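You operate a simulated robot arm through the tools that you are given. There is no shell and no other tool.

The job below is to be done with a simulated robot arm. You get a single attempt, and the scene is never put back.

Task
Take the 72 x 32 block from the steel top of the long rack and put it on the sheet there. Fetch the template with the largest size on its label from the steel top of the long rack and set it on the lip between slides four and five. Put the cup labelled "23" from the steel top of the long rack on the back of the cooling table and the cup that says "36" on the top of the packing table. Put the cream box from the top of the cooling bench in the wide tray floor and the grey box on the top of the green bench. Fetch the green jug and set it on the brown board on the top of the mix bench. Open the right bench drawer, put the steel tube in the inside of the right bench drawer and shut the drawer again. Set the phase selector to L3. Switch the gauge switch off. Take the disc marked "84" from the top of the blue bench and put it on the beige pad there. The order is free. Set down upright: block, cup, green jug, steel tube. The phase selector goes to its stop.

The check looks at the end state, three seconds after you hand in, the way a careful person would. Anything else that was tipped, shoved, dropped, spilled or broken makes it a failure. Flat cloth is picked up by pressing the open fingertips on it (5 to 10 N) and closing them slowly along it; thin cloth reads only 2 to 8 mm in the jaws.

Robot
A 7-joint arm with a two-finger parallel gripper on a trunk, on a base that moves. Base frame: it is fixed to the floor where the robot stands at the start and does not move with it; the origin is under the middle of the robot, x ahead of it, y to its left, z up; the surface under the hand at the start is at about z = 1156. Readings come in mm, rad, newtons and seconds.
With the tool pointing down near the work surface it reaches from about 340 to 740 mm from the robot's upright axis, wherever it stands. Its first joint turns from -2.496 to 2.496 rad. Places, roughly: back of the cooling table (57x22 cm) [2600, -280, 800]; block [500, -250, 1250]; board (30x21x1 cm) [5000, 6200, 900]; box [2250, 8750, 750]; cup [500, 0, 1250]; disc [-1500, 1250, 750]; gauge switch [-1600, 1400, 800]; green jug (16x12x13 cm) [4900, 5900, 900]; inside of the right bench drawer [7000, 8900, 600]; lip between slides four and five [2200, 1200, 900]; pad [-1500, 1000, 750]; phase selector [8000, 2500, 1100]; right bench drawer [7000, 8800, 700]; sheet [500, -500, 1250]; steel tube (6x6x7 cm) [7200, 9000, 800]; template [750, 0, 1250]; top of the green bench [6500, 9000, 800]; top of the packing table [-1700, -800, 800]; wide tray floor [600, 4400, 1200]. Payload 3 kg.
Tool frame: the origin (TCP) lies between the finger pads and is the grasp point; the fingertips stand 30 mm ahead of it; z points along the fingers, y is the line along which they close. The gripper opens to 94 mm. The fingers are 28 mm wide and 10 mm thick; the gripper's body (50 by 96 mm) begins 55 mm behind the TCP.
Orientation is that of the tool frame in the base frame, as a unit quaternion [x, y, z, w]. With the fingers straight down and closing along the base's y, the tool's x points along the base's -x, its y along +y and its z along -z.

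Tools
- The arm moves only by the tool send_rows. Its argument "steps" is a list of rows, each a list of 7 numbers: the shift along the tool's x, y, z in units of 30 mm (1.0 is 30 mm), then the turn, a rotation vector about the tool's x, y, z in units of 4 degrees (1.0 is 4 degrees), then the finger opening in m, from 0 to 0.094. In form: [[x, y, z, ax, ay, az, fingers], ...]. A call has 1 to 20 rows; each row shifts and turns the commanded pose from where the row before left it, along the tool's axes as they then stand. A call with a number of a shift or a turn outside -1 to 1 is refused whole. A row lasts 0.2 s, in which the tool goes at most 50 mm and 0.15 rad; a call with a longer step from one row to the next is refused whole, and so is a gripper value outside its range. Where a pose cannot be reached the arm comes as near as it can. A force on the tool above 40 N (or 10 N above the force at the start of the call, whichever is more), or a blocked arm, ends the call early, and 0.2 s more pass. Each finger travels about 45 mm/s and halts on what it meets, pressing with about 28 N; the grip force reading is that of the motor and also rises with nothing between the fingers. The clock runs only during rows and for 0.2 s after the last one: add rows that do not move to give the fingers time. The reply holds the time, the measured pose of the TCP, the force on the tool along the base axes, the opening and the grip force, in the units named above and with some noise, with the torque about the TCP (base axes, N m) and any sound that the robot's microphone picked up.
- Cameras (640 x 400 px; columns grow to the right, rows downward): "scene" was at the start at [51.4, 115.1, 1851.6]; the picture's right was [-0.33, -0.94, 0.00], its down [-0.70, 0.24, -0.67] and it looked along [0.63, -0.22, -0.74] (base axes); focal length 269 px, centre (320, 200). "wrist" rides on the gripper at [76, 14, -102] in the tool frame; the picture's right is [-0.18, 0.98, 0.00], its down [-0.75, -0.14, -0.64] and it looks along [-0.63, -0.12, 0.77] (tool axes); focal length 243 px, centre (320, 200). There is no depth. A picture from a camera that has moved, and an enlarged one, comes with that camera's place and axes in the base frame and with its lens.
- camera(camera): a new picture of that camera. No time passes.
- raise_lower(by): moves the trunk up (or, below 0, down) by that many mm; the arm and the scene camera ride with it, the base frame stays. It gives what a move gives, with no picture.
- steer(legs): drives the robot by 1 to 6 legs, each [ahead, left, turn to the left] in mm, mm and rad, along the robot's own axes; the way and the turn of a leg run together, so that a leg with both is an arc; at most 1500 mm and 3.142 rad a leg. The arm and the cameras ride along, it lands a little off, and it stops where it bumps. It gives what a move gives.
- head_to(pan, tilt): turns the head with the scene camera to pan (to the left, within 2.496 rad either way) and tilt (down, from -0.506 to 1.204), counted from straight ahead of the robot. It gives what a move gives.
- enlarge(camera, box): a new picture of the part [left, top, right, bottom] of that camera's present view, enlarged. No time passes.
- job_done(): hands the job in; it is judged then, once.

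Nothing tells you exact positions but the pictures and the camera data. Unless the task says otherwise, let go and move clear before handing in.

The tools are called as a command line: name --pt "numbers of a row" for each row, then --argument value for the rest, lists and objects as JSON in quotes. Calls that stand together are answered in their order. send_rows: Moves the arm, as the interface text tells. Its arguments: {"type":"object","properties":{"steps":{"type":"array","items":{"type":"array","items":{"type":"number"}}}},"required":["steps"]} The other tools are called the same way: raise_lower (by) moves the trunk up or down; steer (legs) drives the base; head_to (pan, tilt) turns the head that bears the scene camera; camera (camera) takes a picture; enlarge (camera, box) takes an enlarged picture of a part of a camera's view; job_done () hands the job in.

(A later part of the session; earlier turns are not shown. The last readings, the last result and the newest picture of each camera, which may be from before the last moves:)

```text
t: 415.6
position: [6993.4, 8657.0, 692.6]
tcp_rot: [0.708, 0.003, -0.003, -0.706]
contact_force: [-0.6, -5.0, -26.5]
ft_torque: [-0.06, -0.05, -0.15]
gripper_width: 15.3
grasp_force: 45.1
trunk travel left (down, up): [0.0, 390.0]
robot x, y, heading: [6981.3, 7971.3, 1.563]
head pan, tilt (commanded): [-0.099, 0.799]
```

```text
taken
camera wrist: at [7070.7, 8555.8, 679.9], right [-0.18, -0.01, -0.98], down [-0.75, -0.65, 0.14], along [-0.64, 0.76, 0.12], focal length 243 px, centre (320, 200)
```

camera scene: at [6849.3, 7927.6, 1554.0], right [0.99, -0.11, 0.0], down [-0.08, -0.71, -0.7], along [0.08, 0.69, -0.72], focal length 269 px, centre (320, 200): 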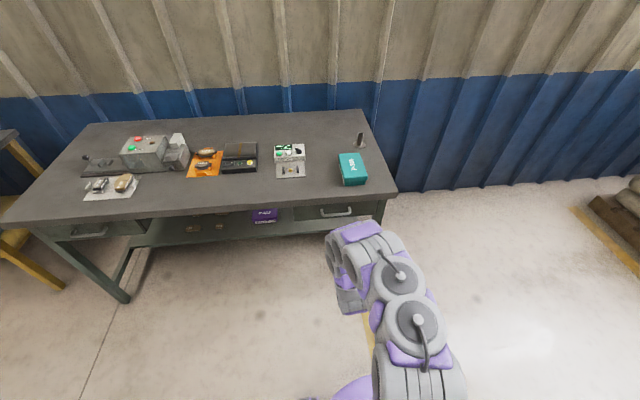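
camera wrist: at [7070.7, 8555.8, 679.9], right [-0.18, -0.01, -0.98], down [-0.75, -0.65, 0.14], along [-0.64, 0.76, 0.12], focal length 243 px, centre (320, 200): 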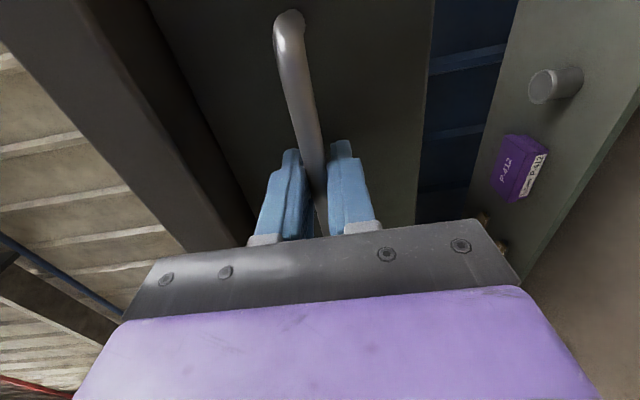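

The bar is gripped. I relieve the vertical load, then pull a little with the arm to see that the drawer follows.

send_rows --pt "0 0.13 0 0 0 0 0.0" --pt "0 0 0 0 0 0 0.0"

send_rows --pt "0 0 -0.2 0 0 0 0.0" --pt "0 0 -0.3 0 0 0 0.0" --pt "0 0 -0.3 0 0 0 0.0" --pt "0 0 0 0 0 0 0.0"

camera --camera "wrist"

enlarge --camera "scene" --box '[290, 160, 410, 260]'

```text
t: 416.2
position: [6992.7, 8657.7, 692.3]
tcp_rot: [-0.706, -0.003, 0.002, 0.709]
contact_force: [1.3, -8.0, -8.5]
ft_torque: [-0.07, 0.03, 0.34]
gripper_width: 15.1
grasp_force: 45.4
trunk travel left (down, up): [0.0, 390.0]
robot x, y, heading: [6979.7, 7971.3, 1.566]
head pan, tilt (commanded): [-0.099, 0.799]
```

```text
t: 417.2
position: [6992.3, 8632.3, 693.2]
tcp_rot: [-0.705, -0.003, 0.003, 0.709]
contact_force: [-0.8, 0.5, 6.9]
ft_torque: [0.11, -0.01, -0.08]
gripper_width: 11.8
grasp_force: 45.4
trunk travel left (down, up): [0.0, 390.0]
robot x, y, heading: [6981.4, 7968.9, 1.564]
head pan, tilt (commanded): [-0.099, 0.799]
```

```text
taken
camera wrist: at [7070.7, 8531.9, 678.9], right [-0.18, 0.0, -0.98], down [-0.75, -0.65, 0.14], along [-0.64, 0.76, 0.12], focal length 243 px, centre (320, 200)
```

wrist: 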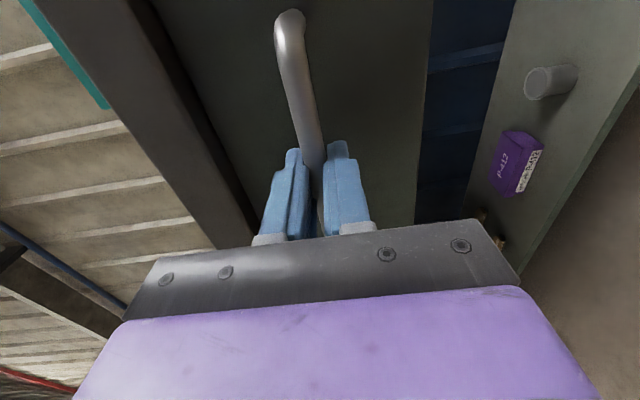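

```text
4.00 times, centred on (350, 210) of scene
camera zoom: at [6849.6, 8027.6, 1554.2], right [0.99, -0.1, 0.0], down [-0.07, -0.71, -0.7], along [0.07, 0.69, -0.72], focal length 1075 px, centre (200, 160)
```

zoom: 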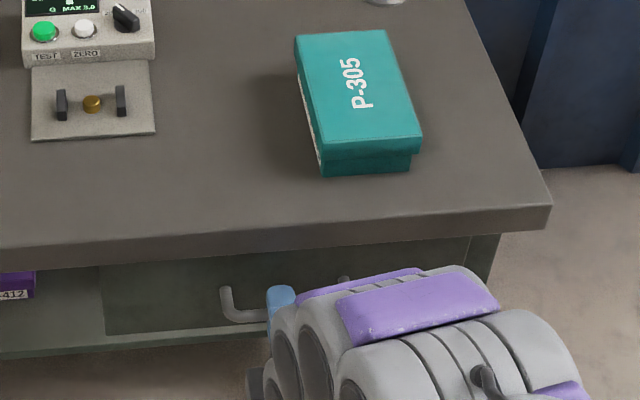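

The drawer seems to follow. I continue pulling by backing the base 100 mm.

steer --legs '[[-100, 0, 0]]'

camera --camera "wrist"

camera --camera "scene"

```text
t: 418.3
position: [6992.2, 8531.7, 693.8]
tcp_rot: [-0.706, -0.003, 0.003, 0.708]
contact_force: [0.9, -0.5, 16.4]
ft_torque: [0.09, 0.0, 0.27]
gripper_width: 11.7
grasp_force: 45.2
trunk travel left (down, up): [0.0, 390.0]
robot x, y, heading: [6981.1, 7869.8, 1.568]
head pan, tilt (commanded): [-0.099, 0.799]
```

```text
taken
camera wrist: at [7070.5, 8430.1, 678.9], right [-0.18, 0.0, -0.98], down [-0.75, -0.65, 0.14], along [-0.64, 0.76, 0.12], focal length 243 px, centre (320, 200)
```

wrist: 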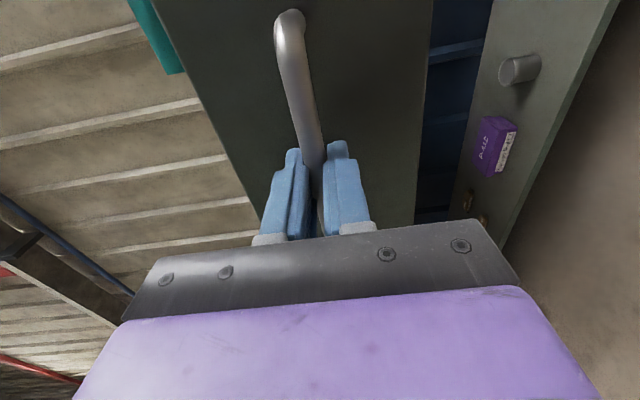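

```text
taken
camera scene: at [6849.6, 7924.3, 1554.4], right [0.99, -0.1, 0.0], down [-0.07, -0.71, -0.7], along [0.07, 0.69, -0.72], focal length 269 px, centre (320, 200)
```

scene: 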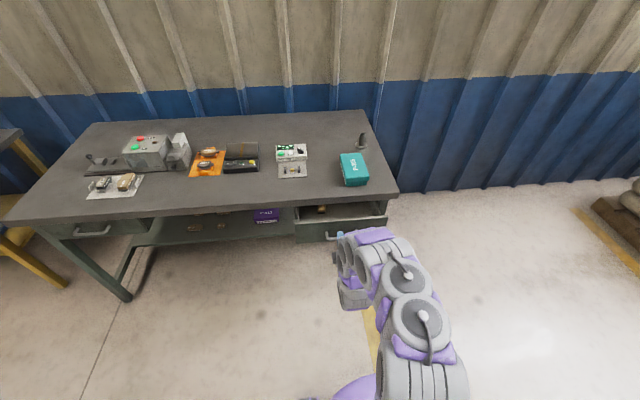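

The drawer is opening. I pull another 110 mm.

steer --legs '[[-110, 0, 0]]'

camera --camera "scene"

enlarge --camera "scene" --box '[270, 180, 410, 280]'

```text
t: 419.5
position: [6992.9, 8422.1, 693.2]
tcp_rot: [-0.706, -0.003, 0.003, 0.708]
contact_force: [1.9, -1.2, 6.7]
ft_torque: [0.03, -0.02, 0.18]
gripper_width: 11.3
grasp_force: 44.4
trunk travel left (down, up): [0.0, 390.0]
robot x, y, heading: [6977.7, 7759.7, 1.565]
head pan, tilt (commanded): [-0.099, 0.799]
```

```text
taken
camera scene: at [6849.3, 7816.3, 1554.2], right [0.99, -0.1, 0.0], down [-0.07, -0.71, -0.7], along [0.07, 0.69, -0.72], focal length 269 px, centre (320, 200)
```

scene: 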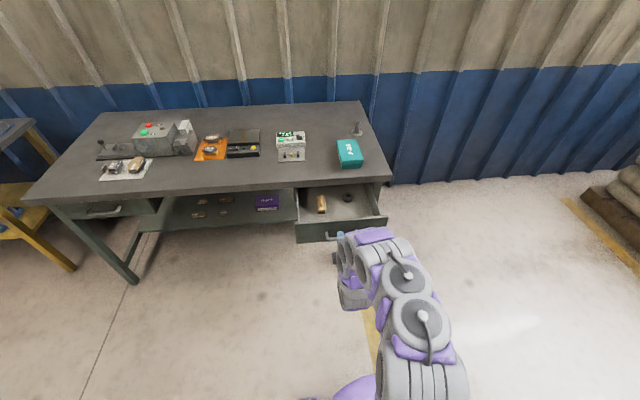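

```text
4.00 times, centred on (340, 230) of scene
camera zoom: at [6849.3, 7816.3, 1554.2], right [0.99, -0.1, 0.0], down [-0.07, -0.71, -0.7], along [0.07, 0.69, -0.72], focal length 1075 px, centre (240, 80)
```

zoom: 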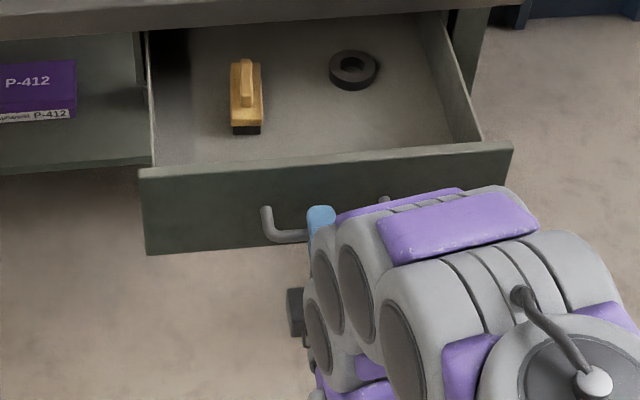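

The drawer is open about 235 mm; a brush and a ring are inside, and the front right part is free. I release the handle and back away.

send_rows --pt "0 0 0 0 0 0 0.03" --pt "0 0 0 0 0 0 0.05" --pt "0 0 0 0 0 0 0.05" --pt "0 0 -0.7 0 0 0 0.05" --pt "0 0 -0.7 0 0 0 0.05"

steer --legs '[[-250, 0, 0]]'

raise_lower --by 300

camera --camera "scene"

```text
t: 420.7
position: [6991.3, 8378.2, 693.6]
tcp_rot: [-0.706, -0.003, 0.004, 0.709]
contact_force: [-0.1, -0.4, 0.9]
ft_torque: [0.01, 0.01, 0.03]
gripper_width: 50.0
grasp_force: 0.1
trunk travel left (down, up): [0.0, 390.0]
robot x, y, heading: [6981.0, 7761.5, 1.567]
head pan, tilt (commanded): [-0.099, 0.799]
```

```text
t: 422.5
position: [6992.9, 8126.7, 692.3]
tcp_rot: [-0.705, -0.003, 0.003, 0.709]
contact_force: [-0.4, 0.3, 0.3]
ft_torque: [-0.05, 0.02, -0.01]
gripper_width: 50.0
grasp_force: 0.0
trunk travel left (down, up): [0.0, 390.0]
robot x, y, heading: [6978.3, 7509.6, 1.57]
head pan, tilt (commanded): [-0.099, 0.799]
```

```text
t: 425.5
position: [6991.0, 8126.5, 994.9]
tcp_rot: [-0.705, -0.003, 0.003, 0.71]
contact_force: [0.3, -0.2, -0.3]
ft_torque: [-0.02, 0.02, -0.02]
gripper_width: 49.9
grasp_force: 0.1
trunk travel left (down, up): [-300.0, 90.0]
robot x, y, heading: [6975.7, 7508.1, 1.565]
head pan, tilt (commanded): [-0.099, 0.799]
```

```text
taken
camera scene: at [6847.6, 7566.0, 1854.0], right [0.99, -0.1, 0.0], down [-0.07, -0.71, -0.7], along [0.07, 0.69, -0.72], focal length 269 px, centre (320, 200)
```

scene: 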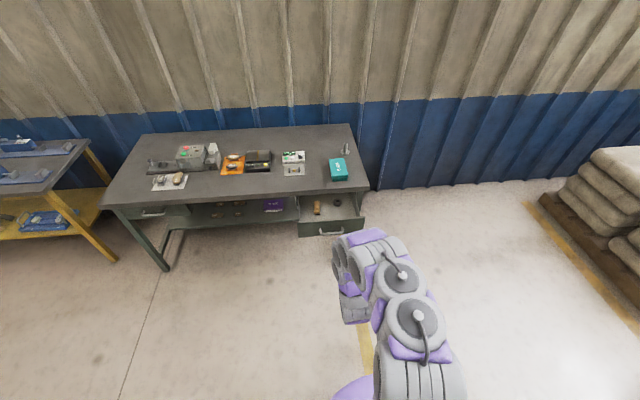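

I raise the arm, pitch the gripper down, and then move to the right-hand side of the bench.

send_rows --pt "0 -0.9 0 0 0 0 0.05" --pt "0 -0.97 0 0 0 0 0.05" --pt "0 -0.97 0 0 0 0 0.05" --pt "0 -0.97 0 0 0 0 0.05" --pt "0 -0.97 0 0 0 0 0.05" --pt "0 -0.97 0 0 0 0 0.05" --pt "0 -0.97 0 0 0 0 0.05" --pt "0 -0.97 0 0 0 0 0.05" --pt "0 -0.97 0 0 0 0 0.05" --pt "0 -0.97 0 0 0 0 0.05" --pt "0 -0.97 0 0 0 0 0.05"

send_rows --pt "0 0 0 -1 0 0 0.05" --pt "0 0 0 -1 0 0 0.05" --pt "0 0 0 -1 0 0 0.05" --pt "0 0 0 -1 0 0 0.05" --pt "0 0 0 -1 0 0 0.05" --pt "0 0 0 -1 0 0 0.05" --pt "0 0 0 -1 0 0 0.05" --pt "0 0 0 -1 0 0 0.05" --pt "0 0 0 -1 0 0 0.05" --pt "0 0 0 -1 0 0 0.05" --pt "0 0 0 -1 0 0 0.05" --pt "0 0 0 -1 0 0 0.05" --pt "0 0 0 -1 0 0 0.05" --pt "0 0 0 -1 0 0 0.05" --pt "0 0 0 -1 0 0 0.05" --pt "0 0 0 -1 0 0 0.05" --pt "0 0 0 -1 0 0 0.05" --pt "0 0 0 -1 0 0 0.05" --pt "0 0 0 -1 0 0 0.05" --pt "0 0 0 -1 0 0 0.05"

steer --legs '[[0, -545, 0]]'

head_to --pan 0.3 --tilt 0.7

camera --camera "scene"

```text
t: 427.9
position: [6993.4, 8127.6, 1210.0]
tcp_rot: [-0.702, -0.001, 0.004, 0.712]
contact_force: [-0.6, -0.1, -0.1]
ft_torque: [0.0, 0.01, 0.0]
gripper_width: 49.8
grasp_force: 0.0
out of reach, approached as far as the arm can: row 8, 9, 10, 11
trunk travel left (down, up): [-300.0, 90.0]
robot x, y, heading: [6977.3, 7504.8, 1.567]
head pan, tilt (commanded): [-0.099, 0.799]
```

```text
t: 432.1
position: [6990.4, 8127.7, 1209.9]
tcp_rot: [-0.702, -0.001, 0.003, 0.712]
contact_force: [-0.3, -0.5, -0.8]
ft_torque: [0.0, 0.04, -0.01]
gripper_width: 50.0
grasp_force: 0.1
out of reach, approached as far as the arm can: row 1, 2, 3, 4, 5, 6, 7, 8, 9, 10, 11, 12, 13, 14, 15, 16, 17, 18, 19, 20
trunk travel left (down, up): [-300.0, 90.0]
robot x, y, heading: [6977.5, 7507.9, 1.564]
head pan, tilt (commanded): [-0.099, 0.799]
```

```text
t: 435.3
position: [7532.7, 8123.9, 1210.1]
tcp_rot: [-0.702, -0.001, -0.001, 0.712]
contact_force: [0.1, 0.3, 0.0]
ft_torque: [0.01, -0.02, -0.03]
gripper_width: 50.1
grasp_force: 0.0
trunk travel left (down, up): [-300.0, 90.0]
robot x, y, heading: [7519.5, 7508.7, 1.562]
head pan, tilt (commanded): [-0.099, 0.799]
```

```text
t: 436.1
position: [7538.9, 8122.4, 1210.9]
tcp_rot: [-0.702, 0.0, 0.002, 0.713]
contact_force: [0.0, 0.2, 0.9]
ft_torque: [0.0, -0.03, -0.02]
gripper_width: 50.0
grasp_force: 0.0
trunk travel left (down, up): [-300.0, 90.0]
robot x, y, heading: [7525.2, 7505.4, 1.564]
head pan, tilt (commanded): [0.3, 0.7]
```

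```text
taken
camera scene: at [7347.9, 7563.7, 1861.5], right [0.96, 0.29, 0.0], down [0.19, -0.62, -0.76], along [-0.22, 0.73, -0.65], focal length 269 px, centre (320, 200)
```

scene: 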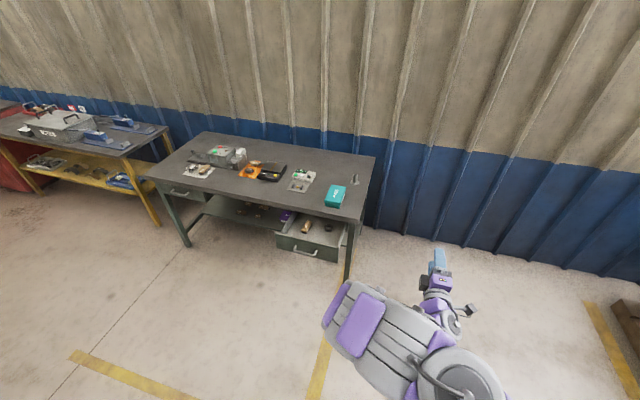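

The arm hit a joint limit in that posture. I go down again a bit, extend, and try pitching there.

send_rows --pt "0 0.9 0.2 0 0 0 0.05" --pt "0 0.9 0.2 0 0 0 0.05" --pt "0 0.9 0.2 0 0 0 0.05" --pt "0 0.9 0.2 0 0 0 0.05" --pt "0 0.9 0.2 0 0 0 0.05" --pt "0 0.9 0.2 0 0 0 0.05" --pt "0 0 0 -1 0 0 0.05" --pt "0 0 0 -1 0 0 0.05" --pt "0 0 0 -1 0 0 0.05"

camera --camera "scene"

```text
t: 438.1
position: [7539.5, 8160.7, 1050.1]
tcp_rot: [0.772, -0.002, -0.002, -0.636]
contact_force: [-0.1, 0.9, -0.4]
ft_torque: [-0.02, 0.03, 0.03]
gripper_width: 49.8
grasp_force: 0.1
trunk travel left (down, up): [-300.0, 90.0]
robot x, y, heading: [7525.3, 7504.5, 1.559]
head pan, tilt (commanded): [0.3, 0.7]
```

```text
taken
camera scene: at [7356.1, 7563.8, 1862.2], right [0.96, 0.29, 0.0], down [0.19, -0.62, -0.76], along [-0.22, 0.73, -0.65], focal length 269 px, centre (320, 200)
```

scene: 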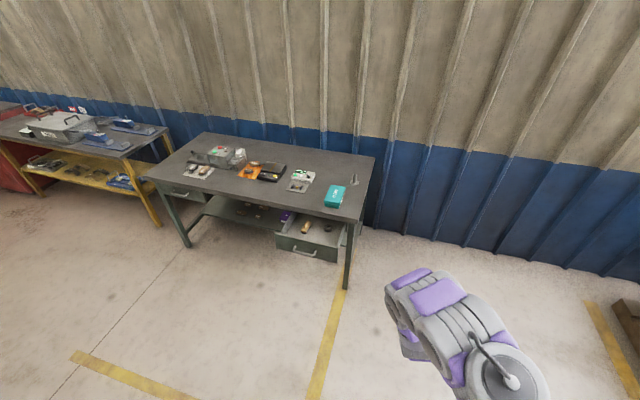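

send_rows --pt "0 0 0 -1 0 0 0.05" --pt "0 0 0 -1 0 0 0.05" --pt "0 0 0 -1 0 0 0.05" --pt "0 0 0 -1 0 0 0.05" --pt "0 0 0 -1 0 0 0.05" --pt "0 0 0 -1 0 0 0.05" --pt "0 0 0 -1 0 0 0.05" --pt "0 0 0 -1 0 0 0.05" --pt "0 0 0 -1 0 0 0.05" --pt "0 0 0 -1 0 0 0.05" --pt "0 0 0 -1 0 0 0.05" --pt "0 0 0 -1 0 0 0.05" --pt "0 0 0 -1 0 0 0.05" --pt "0 0 0 -1 0 0 0.05" --pt "0 0 0 -1 0 0 0.05" --pt "0 0 0 -1 0 0 0.05" --pt "0 0 0 -1 0 0 0.05" --pt "0 0 0 -1 0 0 0.05" --pt "0 0 0 -1 0 0 0.05" --pt "0 0 0 -0.75 0 0 0.05"

camera --camera "scene"

```text
t: 442.4
position: [7542.5, 8161.2, 1050.0]
tcp_rot: [1.0, 0.001, -0.003, 0.002]
contact_force: [0.0, -0.2, -0.1]
ft_torque: [0.0, 0.0, -0.02]
gripper_width: 50.1
grasp_force: 0.1
trunk travel left (down, up): [-300.0, 90.0]
robot x, y, heading: [7524.1, 7505.5, 1.565]
head pan, tilt (commanded): [0.3, 0.7]
```

```text
taken
camera scene: at [7357.0, 7566.0, 1862.1], right [0.96, 0.29, 0.0], down [0.19, -0.62, -0.76], along [-0.22, 0.73, -0.65], focal length 269 px, centre (320, 200)
```

scene: 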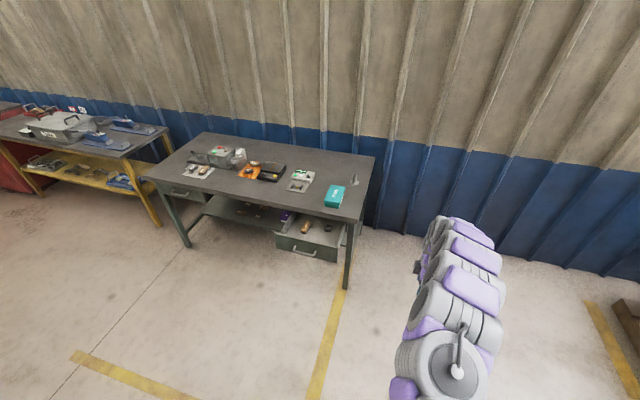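

The gripper points down again. I raise and retract the arm, then drive to the bench's right end.

send_rows --pt "0 0 -0.9 0 0 0 0.05" --pt "0 0.3 -0.97 0 0 0 0.05" --pt "0 0.6 -0.97 0 0 0 0.05" --pt "0 0.6 -0.97 0 0 0 0.05" --pt "0 0.7 -0.97 0 0 0 0.05" --pt "0 0.7 -0.97 0 0 0 0.05" --pt "0 0.7 -0.97 0 0 0 0.05" --pt "0 0.7 -0.97 0 0 0 0.05" --pt "0 0.7 -0.97 0 0 0 0.05"

steer --legs '[[1040, 0, 0], [0, 0, 1.0]]'

head_to --pan 0.0 --tilt 0.9

camera --camera "scene"

```text
t: 444.4
position: [7543.7, 8007.3, 1310.5]
tcp_rot: [1.0, 0.0, -0.003, 0.0]
contact_force: [-0.6, -0.6, 0.9]
ft_torque: [0.03, 0.0, -0.01]
gripper_width: 49.9
grasp_force: 0.0
trunk travel left (down, up): [-300.0, 90.0]
robot x, y, heading: [7520.2, 7502.1, 1.563]
head pan, tilt (commanded): [0.3, 0.7]
```

```text
t: 452.2
position: [7123.8, 8830.7, 1309.4]
tcp_rot: [0.88, 0.476, -0.002, 0.002]
contact_force: [-0.2, 0.9, -0.6]
ft_torque: [0.01, -0.02, 0.01]
gripper_width: 49.9
grasp_force: 0.1
trunk travel left (down, up): [-300.0, 90.0]
robot x, y, heading: [7532.4, 8536.4, 2.558]
head pan, tilt (commanded): [0.3, 0.7]
```

```text
t: 453.0
position: [7124.2, 8829.0, 1309.2]
tcp_rot: [0.88, 0.476, -0.002, 0.001]
contact_force: [0.6, -0.1, -0.4]
ft_torque: [0.05, 0.02, 0.02]
gripper_width: 50.0
grasp_force: 0.1
trunk travel left (down, up): [-300.0, 90.0]
robot x, y, heading: [7534.4, 8531.8, 2.556]
head pan, tilt (commanded): [0.0, 0.901]
```

```text
taken
camera scene: at [7416.9, 8447.2, 1846.2], right [0.55, 0.83, 0.0], down [0.65, -0.44, -0.62], along [-0.52, 0.34, -0.78], focal length 269 px, centre (320, 200)
```

scene: 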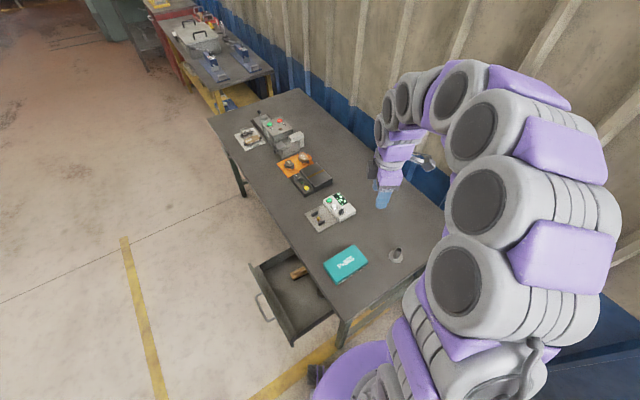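

enlarge --camera "scene" --box '[350, 225, 450, 285]'

enlarge --camera "scene" --box '[230, 225, 370, 355]'

camera --camera "wrist"

```text
6.40 times, centred on (400, 255) of scene
camera zoom: at [7416.9, 8447.2, 1846.2], right [0.55, 0.83, 0.0], down [0.65, -0.44, -0.62], along [-0.52, 0.34, -0.78], focal length 1720 px, centre (-192, -152)
```

zoom: 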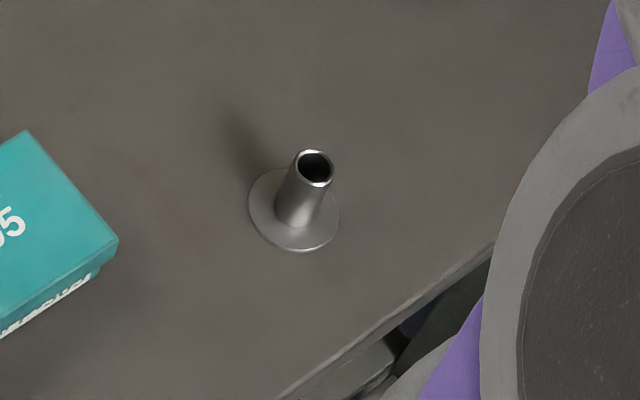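

```text
3.08 times, centred on (300, 290) of scene
camera zoom: at [7416.9, 8447.2, 1846.2], right [0.55, 0.83, 0.0], down [0.65, -0.44, -0.62], along [-0.52, 0.34, -0.78], focal length 827 px, centre (382, -77)
```

zoom: 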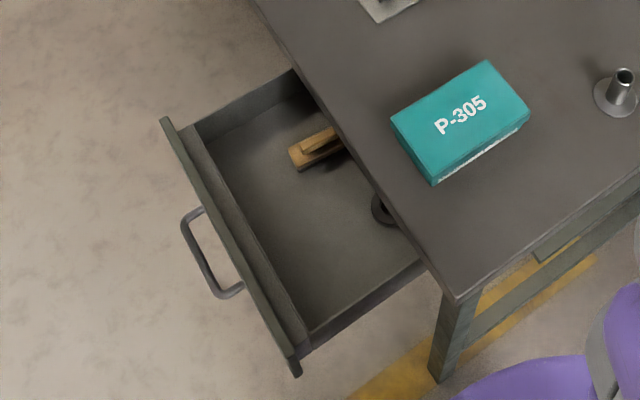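

```text
taken
camera wrist: at [7179.8, 8886.7, 1412.8], right [0.72, -0.69, 0.0], down [-0.53, -0.55, 0.65], along [-0.45, -0.47, -0.76], focal length 243 px, centre (320, 200)
```

wrist: 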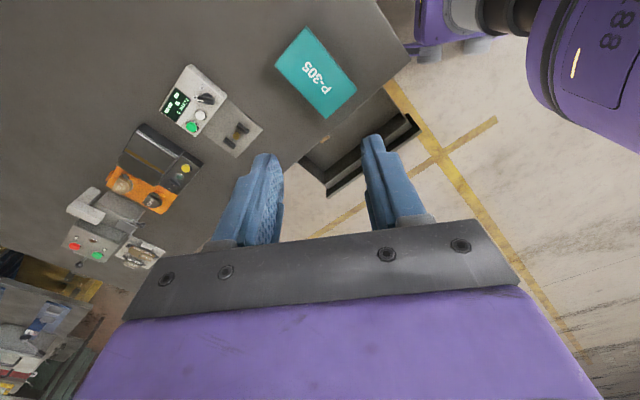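

The tube stands at about (7161, 9006), its top at z≈862. I move above it and lower the trunk.

send_rows --pt "0.8 -0.313 0 0 0 0 0.06" --pt "0.8 -0.313 0 0 0 0 0.06" --pt "0.8 -0.313 0 0 0 0 0.06" --pt "0.8 -0.313 0 0 0 0 0.06" --pt "0.8 -0.313 0 0 0 0 0.06" --pt "0.8 -0.313 0 0 0 0 0.06" --pt "0.8 -0.313 0 0 0 0 0.06"

raise_lower --by -300

camera --camera "wrist"

camera --camera "scene"

```text
t: 454.6
position: [7162.8, 9008.2, 1309.5]
tcp_rot: [0.879, 0.476, -0.003, 0.003]
contact_force: [-0.8, 0.6, -0.4]
ft_torque: [0.02, 0.01, 0.03]
gripper_width: 60.0
grasp_force: 0.0
trunk travel left (down, up): [-300.0, 90.0]
robot x, y, heading: [7535.0, 8537.0, 2.552]
head pan, tilt (commanded): [0.0, 0.901]
```

```text
t: 457.6
position: [7162.4, 9006.6, 1010.6]
tcp_rot: [0.879, 0.476, -0.003, 0.001]
contact_force: [-0.1, -0.5, -0.1]
ft_torque: [-0.02, -0.01, 0.02]
gripper_width: 60.1
grasp_force: 0.1
trunk travel left (down, up): [0.0, 390.0]
robot x, y, heading: [7533.0, 8533.0, 2.553]
head pan, tilt (commanded): [0.0, 0.901]
```

```text
taken
camera wrist: at [7218.0, 9064.3, 1113.3], right [0.72, -0.69, 0.0], down [-0.53, -0.55, 0.65], along [-0.45, -0.47, -0.76], focal length 243 px, centre (320, 200)
```

wrist: 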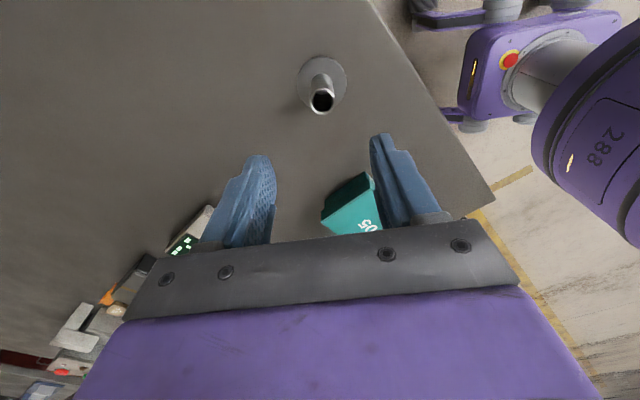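

```text
taken
camera scene: at [7417.8, 8448.4, 1546.4], right [0.56, 0.83, 0.0], down [0.65, -0.44, -0.62], along [-0.52, 0.34, -0.79], focal length 269 px, centre (320, 200)
```

scene: 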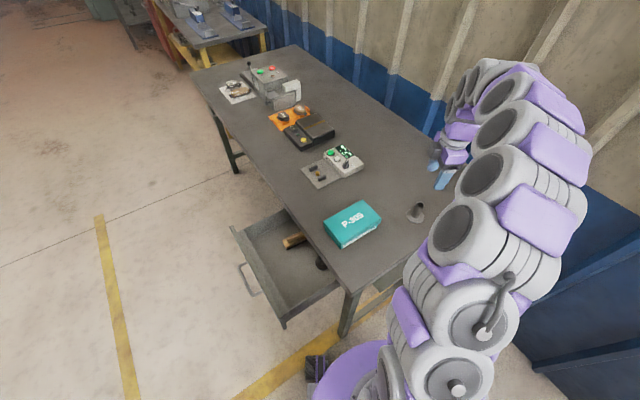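

send_rows --pt "-0.05 0.07 0.7 0 0 0 0.06" --pt "0 0 0.9 0 0 0 0.06" --pt "0 0 0.9 0 0 0 0.06" --pt "0 0 0.8 0 0 0 0.06"

camera --camera "wrist"

```text
t: 458.6
position: [7164.0, 9005.4, 910.9]
tcp_rot: [0.88, 0.475, -0.003, 0.002]
contact_force: [0.3, -0.5, -0.3]
ft_torque: [0.0, 0.03, -0.01]
gripper_width: 60.0
grasp_force: 0.1
trunk travel left (down, up): [0.0, 390.0]
robot x, y, heading: [7530.9, 8534.3, 2.554]
head pan, tilt (commanded): [0.0, 0.901]
```

```text
taken
camera wrist: at [7219.6, 9063.1, 1013.5], right [0.72, -0.69, 0.0], down [-0.53, -0.55, 0.65], along [-0.45, -0.47, -0.76], focal length 243 px, centre (320, 200)
```

wrist: 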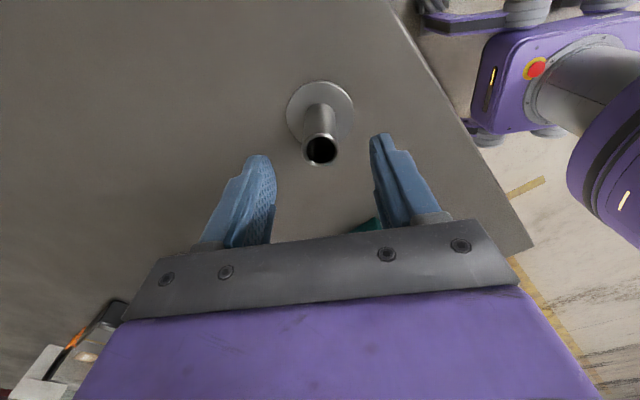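

send_rows --pt "0 0 0.7 0 0 0 0.06" --pt "0 0 0.7 0 0 0 0.06" --pt "0 0 0.5 0 0 0 0.06" --pt "0 0 0 0 0 0 0.03" --pt "0 0 0 0 0 0 0.0" --pt "0 0 0 0 0 0 0.0" --pt "0 0 0 0 0 0 0.0" --pt "0 0 0 0 0 0 0.0"

camera --camera "wrist"

```text
t: 460.4
position: [7163.0, 9002.9, 852.6]
tcp_rot: [0.88, 0.475, -0.002, 0.002]
contact_force: [0.0, 0.1, 0.2]
ft_torque: [-0.03, 0.0, -0.01]
gripper_width: 26.0
grasp_force: 27.8
trunk travel left (down, up): [0.0, 390.0]
robot x, y, heading: [7533.5, 8534.7, 2.551]
head pan, tilt (commanded): [0.0, 0.901]
```

```text
taken
camera wrist: at [7218.3, 9060.1, 956.3], right [0.72, -0.69, 0.0], down [-0.53, -0.55, 0.65], along [-0.45, -0.47, -0.76], focal length 243 px, centre (320, 200)
```

wrist: 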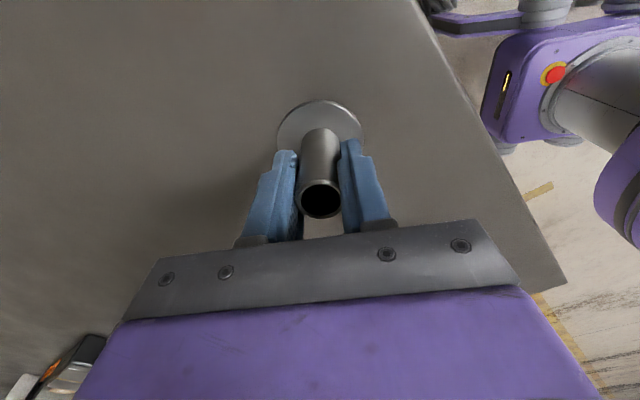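

The tube is gripped. I lift it, rotate the gripper so its camera faces away from the bench, and carry it over the open drawer.

send_rows --pt "0 0 -0.1 0 0 0 0.0" --pt "0 0 -0.2 0 0 0 0.0" --pt "0 0 -0.4 0 0 0 0.0" --pt "0 0 -0.6 0 0 0 0.0" --pt "0 0 -0.6 0 0 0 0.0" --pt "0 0 -0.6 0 0 0 0.0" --pt "0 0 -0.6 0 0 0 0.0" --pt "0 0 -0.6 0 0 0 0.0" --pt "0 0 -0.6 0 0 0 0.0" --pt "0 0 -0.6 0 0 0 0.0" --pt "0 0 -0.4 0 0 0 0.0"

send_rows --pt "0 0 0 0 0 0.5 0.0" --pt "0 0 0 0 0 1 0.0" --pt "0 0 0 0 0 1 0.0" --pt "0 0 0 0 0 1 0.0" --pt "0 0 0 0 0 1 0.0" --pt "0 0 0 0 0 1 0.0" --pt "0 0 0 0 0 1 0.0" --pt "0 0 0 0 0 1 0.0" --pt "0 0 0 0 0 1 0.0" --pt "0 0 0 0 0 1 0.0" --pt "0 0 0 0 0 1 0.0" --pt "0 0 0 0 0 1 0.0" --pt "0 0 0 0 0 1 0.0" --pt "0 0 0 0 0 1 0.0" --pt "0 0 0 0 0 0.75 0.0"

camera --camera "wrist"

```text
t: 462.8
position: [7164.6, 9005.5, 1012.1]
tcp_rot: [0.879, 0.476, -0.003, 0.003]
contact_force: [-0.6, 0.6, -1.7]
ft_torque: [-0.01, 0.02, 0.03]
gripper_width: 24.9
grasp_force: 28.1
trunk travel left (down, up): [0.0, 390.0]
robot x, y, heading: [7536.5, 8532.6, 2.555]
head pan, tilt (commanded): [0.0, 0.901]
```

```text
t: 466.0
position: [7164.8, 9004.8, 1012.2]
tcp_rot: [1.0, -0.002, -0.002, 0.003]
contact_force: [-1.5, -0.3, -2.1]
ft_torque: [0.02, 0.01, 0.01]
gripper_width: 24.8
grasp_force: 27.6
trunk travel left (down, up): [0.0, 390.0]
robot x, y, heading: [7533.7, 8535.2, 2.549]
head pan, tilt (commanded): [0.0, 0.901]
```

```text
taken
camera wrist: at [7241.2, 8991.6, 1116.1], right [-0.19, -0.98, 0.01], down [-0.75, 0.15, 0.64], along [-0.63, 0.12, -0.77], focal length 243 px, centre (320, 200)
```

wrist: 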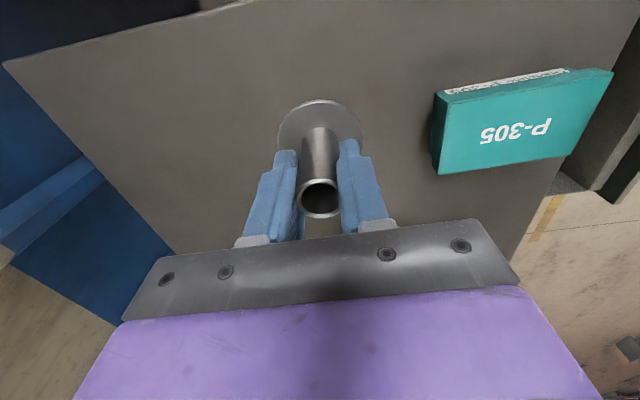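

send_rows --pt "-0.1 0.3 0 0 0 0 0.0" --pt "-0.2 0.6 0 0 0 0 0.0" --pt "-0.22 0.8 0 0 0 0 0.0" --pt "-0.22 0.8 0 0 0 0 0.0" --pt "-0.22 0.8 0 0 0 0 0.0" --pt "-0.22 0.8 0 0 0 0 0.0" --pt "-0.22 0.8 0 0 0 0 0.0" --pt "-0.22 0.8 0 0 0 0 0.0" --pt "-0.22 0.8 0 0 0 0 0.0" --pt "-0.22 0.8 0 0 0 0 0.0" --pt "-0.22 0.8 0 0 0 0 0.0" --pt "-0.22 0.8 0 0 0 0 0.0" --pt "-0.22 0.8 0 0 0 0 0.0" --pt "-0.22 0.8 0 0 0 0 0.0" --pt "-0.22 0.8 0 0 0 0 0.0" --pt "-0.22 0.8 0 0 0 0 0.0" --pt "-0.22 0.8 0 0 0 0 0.0" --pt "-0.22 0.8 0 0 0 0 0.0" --pt "-0.1 0.6 0 0 0 0 0.0" --pt "0 0.3 0 0 0 0 0.0"

camera --camera "wrist"

camera --camera "scene"

```text
t: 470.2
position: [7044.6, 8566.2, 1015.3]
tcp_rot: [1.0, -0.002, -0.001, 0.002]
contact_force: [0.1, -0.8, -2.6]
ft_torque: [-0.01, 0.02, -0.01]
gripper_width: 24.6
grasp_force: 27.5
trunk travel left (down, up): [0.0, 390.0]
robot x, y, heading: [7533.7, 8534.8, 2.551]
head pan, tilt (commanded): [0.0, 0.901]
```

```text
taken
camera wrist: at [7120.9, 8551.9, 1118.5], right [-0.19, -0.98, 0.0], down [-0.75, 0.15, 0.64], along [-0.63, 0.12, -0.77], focal length 243 px, centre (320, 200)
```

wrist: 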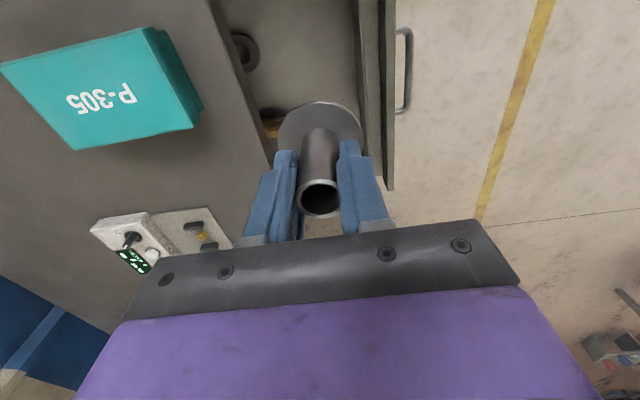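

```text
taken
camera scene: at [7416.0, 8444.2, 1545.9], right [0.56, 0.83, 0.0], down [0.65, -0.43, -0.62], along [-0.51, 0.35, -0.78], focal length 269 px, centre (320, 200)
```

scene: 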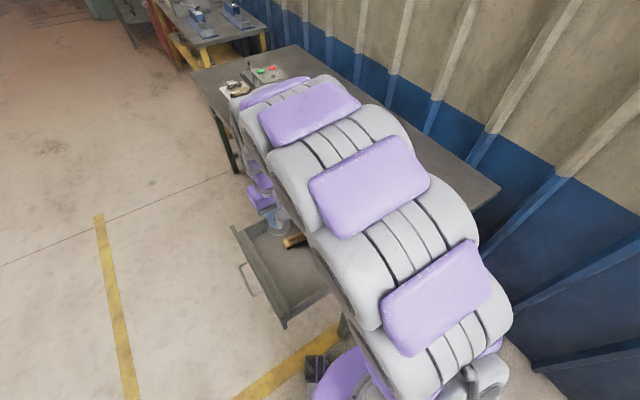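

Shifting 24 mm away from the drawer front, then lowering into the drawer.

send_rows --pt "0 -0.4 0.3 0 0 0 0.0" --pt "0 -0.4 0.5 0 0 0 0.0" --pt "0 0 0.7 0 0 0 0.0" --pt "0 0 0.7 0 0 0 0.0" --pt "0 0 0.7 0 0 0 0.0" --pt "0 0 0.7 0 0 0 0.0" --pt "0 0 0.7 0 0 0 0.0" --pt "0 0 0.7 0 0 0 0.0" --pt "0 0 0.7 0 0 0 0.0" --pt "0 0 0.4 0 0 0 0.0"

camera --camera "wrist"

camera --camera "scene"

```text
t: 472.4
position: [7044.5, 8588.6, 832.7]
tcp_rot: [1.0, -0.001, -0.001, 0.002]
contact_force: [0.0, 0.1, -2.6]
ft_torque: [-0.02, -0.02, 0.03]
gripper_width: 24.8
grasp_force: 27.8
trunk travel left (down, up): [0.0, 390.0]
robot x, y, heading: [7533.7, 8535.4, 2.553]
head pan, tilt (commanded): [0.0, 0.901]
```

```text
taken
camera wrist: at [7121.4, 8575.4, 935.6], right [-0.19, -0.98, 0.0], down [-0.75, 0.15, 0.64], along [-0.63, 0.12, -0.77], focal length 243 px, centre (320, 200)
```

wrist: 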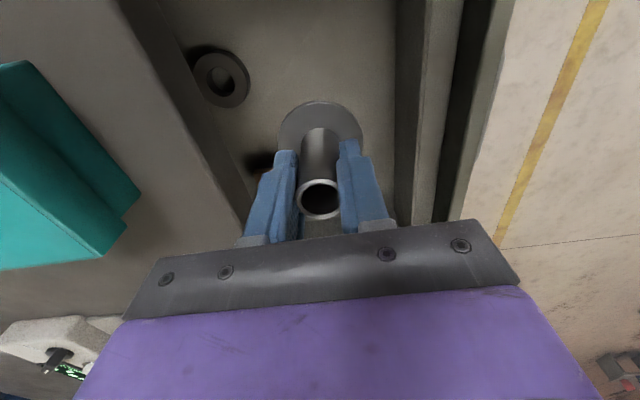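

```text
taken
camera scene: at [7415.4, 8444.6, 1545.9], right [0.56, 0.83, 0.0], down [0.65, -0.43, -0.62], along [-0.51, 0.35, -0.79], focal length 269 px, centre (320, 200)
```

scene: 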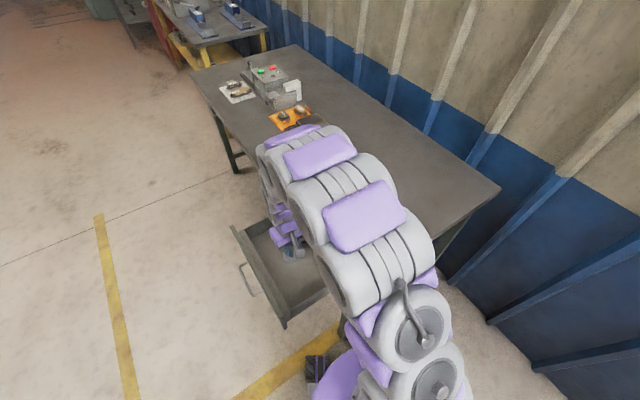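

send_rows --pt "0 0 0.4 0 0 0 0.0" --pt "0 0 0.6 0 0 0 0.0" --pt "0 0 0.6 0 0 0 0.0" --pt "0 0 0.6 0 0 0 0.0" --pt "0 0 0.4 0 0 0 0.0" --pt "0 0 0.2 0 0 0 0.0"

camera --camera "wrist"

camera --camera "scene"

```text
t: 473.8
position: [7043.5, 8588.6, 748.5]
tcp_rot: [1.0, -0.001, -0.001, 0.002]
contact_force: [0.1, 0.1, -2.7]
ft_torque: [0.01, -0.01, -0.02]
gripper_width: 24.9
grasp_force: 27.8
trunk travel left (down, up): [0.0, 390.0]
robot x, y, heading: [7532.6, 8532.5, 2.552]
head pan, tilt (commanded): [0.0, 0.901]
```

```text
taken
camera wrist: at [7121.4, 8575.2, 850.9], right [-0.19, -0.98, 0.0], down [-0.75, 0.15, 0.64], along [-0.63, 0.12, -0.77], focal length 243 px, centre (320, 200)
```

wrist: 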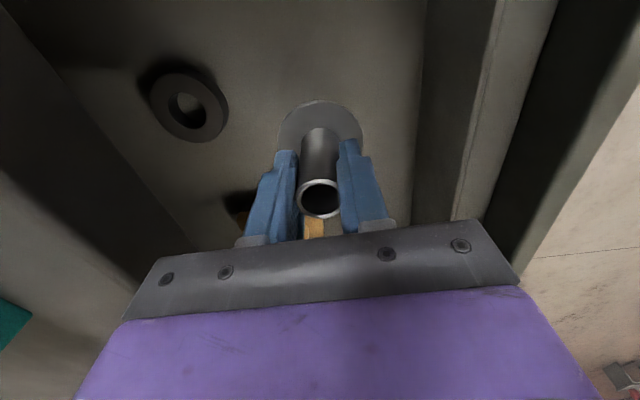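

```text
taken
camera scene: at [7415.2, 8444.6, 1545.9], right [0.56, 0.83, 0.0], down [0.65, -0.43, -0.62], along [-0.51, 0.35, -0.79], focal length 269 px, centre (320, 200)
```

scene: 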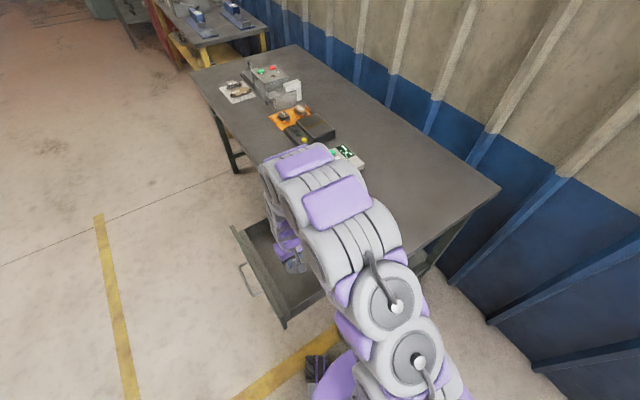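

send_rows --pt "0 0 0.3 0 0 0 0.0" --pt "0 0 0.3 0 0 0 0.0" --pt "0 0 0.3 0 0 0 0.0" --pt "0 0 0.1 0 0 0 0.0" --pt "0 0 0 0 0 0 0.0"

camera --camera "wrist"

```text
t: 475.0
position: [7044.8, 8588.0, 719.0]
tcp_rot: [1.0, -0.002, 0.0, 0.002]
contact_force: [1.6, -0.1, -1.3]
ft_torque: [0.03, 0.0, 0.0]
gripper_width: 24.6
grasp_force: 28.2
trunk travel left (down, up): [0.0, 390.0]
robot x, y, heading: [7537.8, 8535.9, 2.554]
head pan, tilt (commanded): [0.0, 0.901]
```

```text
taken
camera wrist: at [7121.4, 8575.0, 822.0], right [-0.19, -0.98, 0.0], down [-0.75, 0.15, 0.64], along [-0.63, 0.12, -0.77], focal length 243 px, centre (320, 200)
```

wrist: 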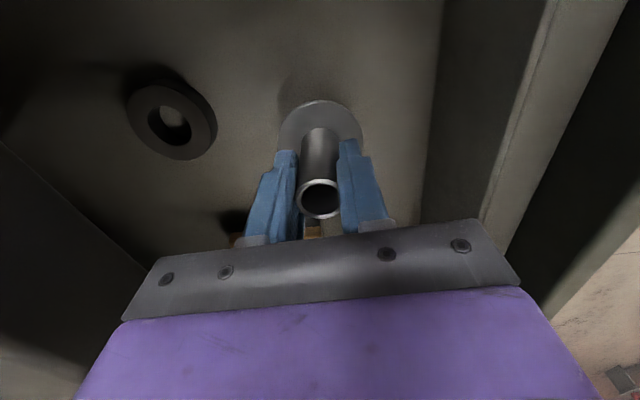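

send_rows --pt "0 0 0.15 0 0 0 0.0" --pt "0 0 0.15 0 0 0 0.0" --pt "0 0 0.1 0 0 0 0.0" --pt "0 0 0 0 0 0 0.0"

```text
t: 476.0
position: [7044.5, 8587.0, 706.7]
tcp_rot: [1.0, -0.002, -0.001, 0.001]
contact_force: [0.8, 0.2, -3.4]
ft_torque: [0.0, 0.02, 0.02]
gripper_width: 24.9
grasp_force: 27.9
trunk travel left (down, up): [0.0, 390.0]
robot x, y, heading: [7538.3, 8536.0, 2.555]
head pan, tilt (commanded): [0.0, 0.901]
```

send_rows --pt "0 0 0.1 0 0 0 0.0" --pt "0 0 0.1 0 0 0 0.0" --pt "0 0 0 0 0 0 0.0"

camera --camera "wrist"

```text
t: 476.8
position: [7045.3, 8586.8, 700.7]
tcp_rot: [1.0, -0.002, -0.001, 0.002]
contact_force: [-0.8, 0.3, -2.8]
ft_torque: [-0.02, 0.0, 0.02]
gripper_width: 24.6
grasp_force: 28.0
trunk travel left (down, up): [0.0, 390.0]
robot x, y, heading: [7534.9, 8531.0, 2.551]
head pan, tilt (commanded): [0.0, 0.901]
```

```text
taken
camera wrist: at [7120.7, 8574.6, 804.1], right [-0.19, -0.98, 0.0], down [-0.75, 0.15, 0.64], along [-0.63, 0.12, -0.77], focal length 243 px, centre (320, 200)
```

wrist: 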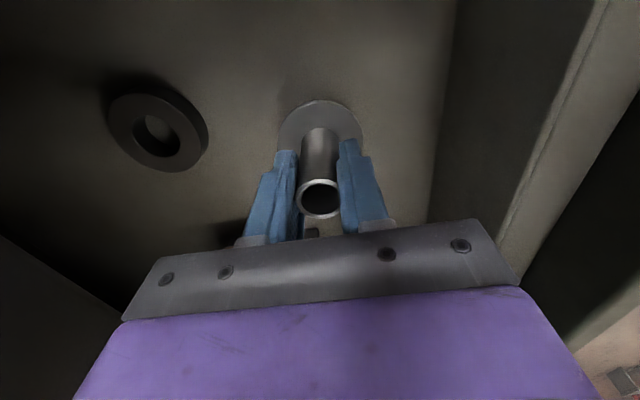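

send_rows --pt "0 0 0.1 0 0 0 0.0" --pt "0 0 0.1 0 0 0 0.0" --pt "0 0 0 0 0 0 0.0"

```text
t: 477.6
position: [7044.9, 8586.8, 695.2]
tcp_rot: [1.0, -0.002, -0.001, 0.003]
contact_force: [1.0, 1.1, 20.3]
ft_torque: [0.6, 0.03, 0.04]
gripper_width: 24.4
grasp_force: 28.3
trunk travel left (down, up): [0.0, 390.0]
robot x, y, heading: [7535.3, 8534.2, 2.551]
head pan, tilt (commanded): [0.0, 0.901]
```

Touching the drawer floor (20 N). I ease off slightly, release and rise.

send_rows --pt "0 0 -0.07 0 0 0 0.0" --pt "0 0 0 0 0 0 0.0"

send_rows --pt "0 0 0 0 0 0 0.03" --pt "0 0 0 0 0 0 0.045" --pt "0 0 0 0 0 0 0.05" --pt "0 0 -0.3 0 0 0 0.05" --pt "0 0 -0.6 0 0 0 0.05" --pt "0 0 -0.8 0 0 0 0.05" --pt "0 0 -0.9 0 0 0 0.05" --pt "0 0 -0.9 0 0 0 0.05" --pt "0 0 -0.9 0 0 0 0.05" --pt "0 0 -0.9 0 0 0 0.05" --pt "0 0 -0.9 0 0 0 0.05" --pt "0 0 -0.9 0 0 0 0.05"

camera --camera "wrist"

```text
t: 478.2
position: [7042.4, 8588.2, 696.5]
tcp_rot: [1.0, -0.001, -0.001, 0.002]
contact_force: [0.1, 0.5, -3.1]
ft_torque: [0.0, 0.0, -0.02]
gripper_width: 24.7
grasp_force: 27.8
trunk travel left (down, up): [0.0, 390.0]
robot x, y, heading: [7535.8, 8533.3, 2.551]
head pan, tilt (commanded): [0.0, 0.901]
```

```text
t: 480.8
position: [7045.5, 8589.5, 909.9]
tcp_rot: [1.0, -0.002, -0.001, 0.003]
contact_force: [-0.2, -0.4, -0.4]
ft_torque: [-0.01, 0.03, -0.02]
gripper_width: 50.2
grasp_force: 0.1
trunk travel left (down, up): [0.0, 390.0]
robot x, y, heading: [7532.2, 8536.8, 2.554]
head pan, tilt (commanded): [0.0, 0.901]
```

```text
taken
camera wrist: at [7122.3, 8577.1, 1013.8], right [-0.19, -0.98, 0.0], down [-0.75, 0.15, 0.64], along [-0.63, 0.12, -0.77], focal length 243 px, centre (320, 200)
```

wrist: 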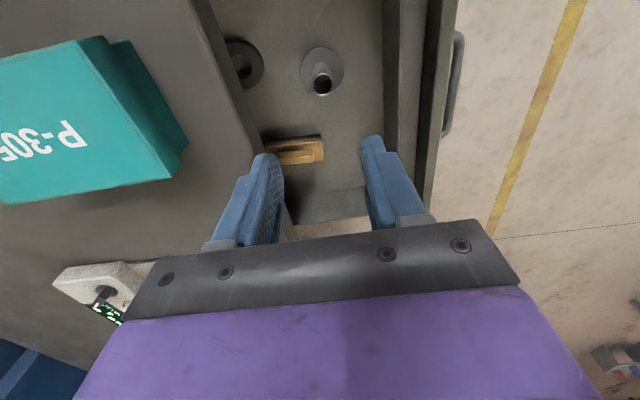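

The tube stands upright in the drawer. To close it, I'll bring the vertical gripper in front of the handle and push toward the bench.

send_rows --pt "-0.15 0.77 0 0 0 0 0.06" --pt "-0.15 0.77 0 0 0 0 0.06" --pt "-0.15 0.77 0 0 0 0 0.06" --pt "-0.15 0.77 0 0 0 0 0.06" --pt "-0.15 0.77 0 0 0 0 0.06" --pt "-0.15 0.77 0 0 0 0 0.06" --pt "-0.15 0.77 0 0 0 0 0.06" --pt "-0.15 0.77 0 0 0 0 0.06" --pt "-0.15 0.77 0 0 0 0 0.06" --pt "-0.15 0.77 0 0 0 0 0.06"

camera --camera "wrist"

camera --camera "scene"

```text
t: 483.0
position: [6999.4, 8357.9, 911.1]
tcp_rot: [1.0, -0.001, -0.001, 0.003]
contact_force: [-0.4, 0.3, 1.0]
ft_torque: [-0.01, 0.0, 0.0]
gripper_width: 60.3
grasp_force: 0.0
trunk travel left (down, up): [0.0, 390.0]
robot x, y, heading: [7533.3, 8536.4, 2.553]
head pan, tilt (commanded): [0.0, 0.901]
```

```text
taken
camera wrist: at [7076.1, 8344.2, 1014.2], right [-0.19, -0.98, 0.0], down [-0.75, 0.15, 0.64], along [-0.63, 0.12, -0.77], focal length 243 px, centre (320, 200)
```

wrist: 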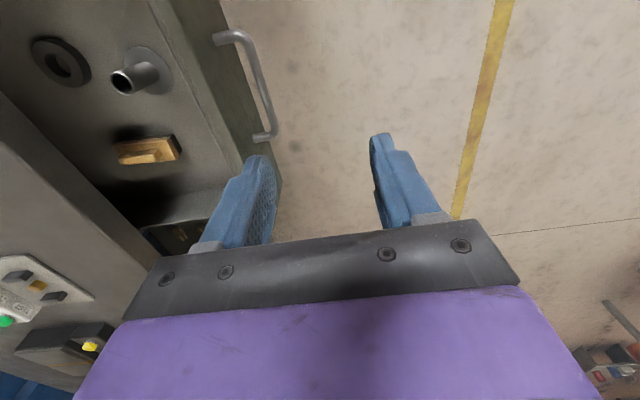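

```text
taken
camera scene: at [7415.1, 8441.8, 1545.7], right [0.56, 0.83, 0.0], down [0.65, -0.43, -0.62], along [-0.51, 0.35, -0.78], focal length 269 px, centre (320, 200)
```

scene: 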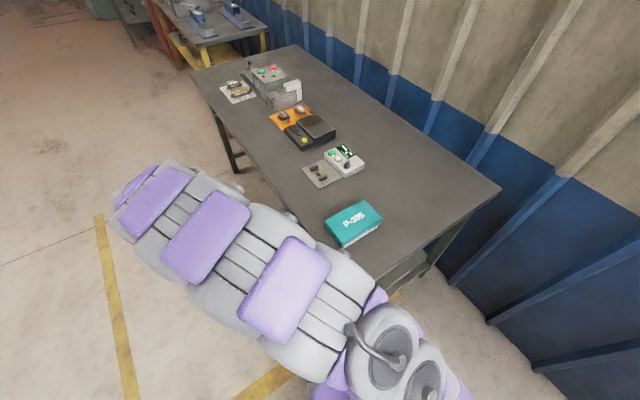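

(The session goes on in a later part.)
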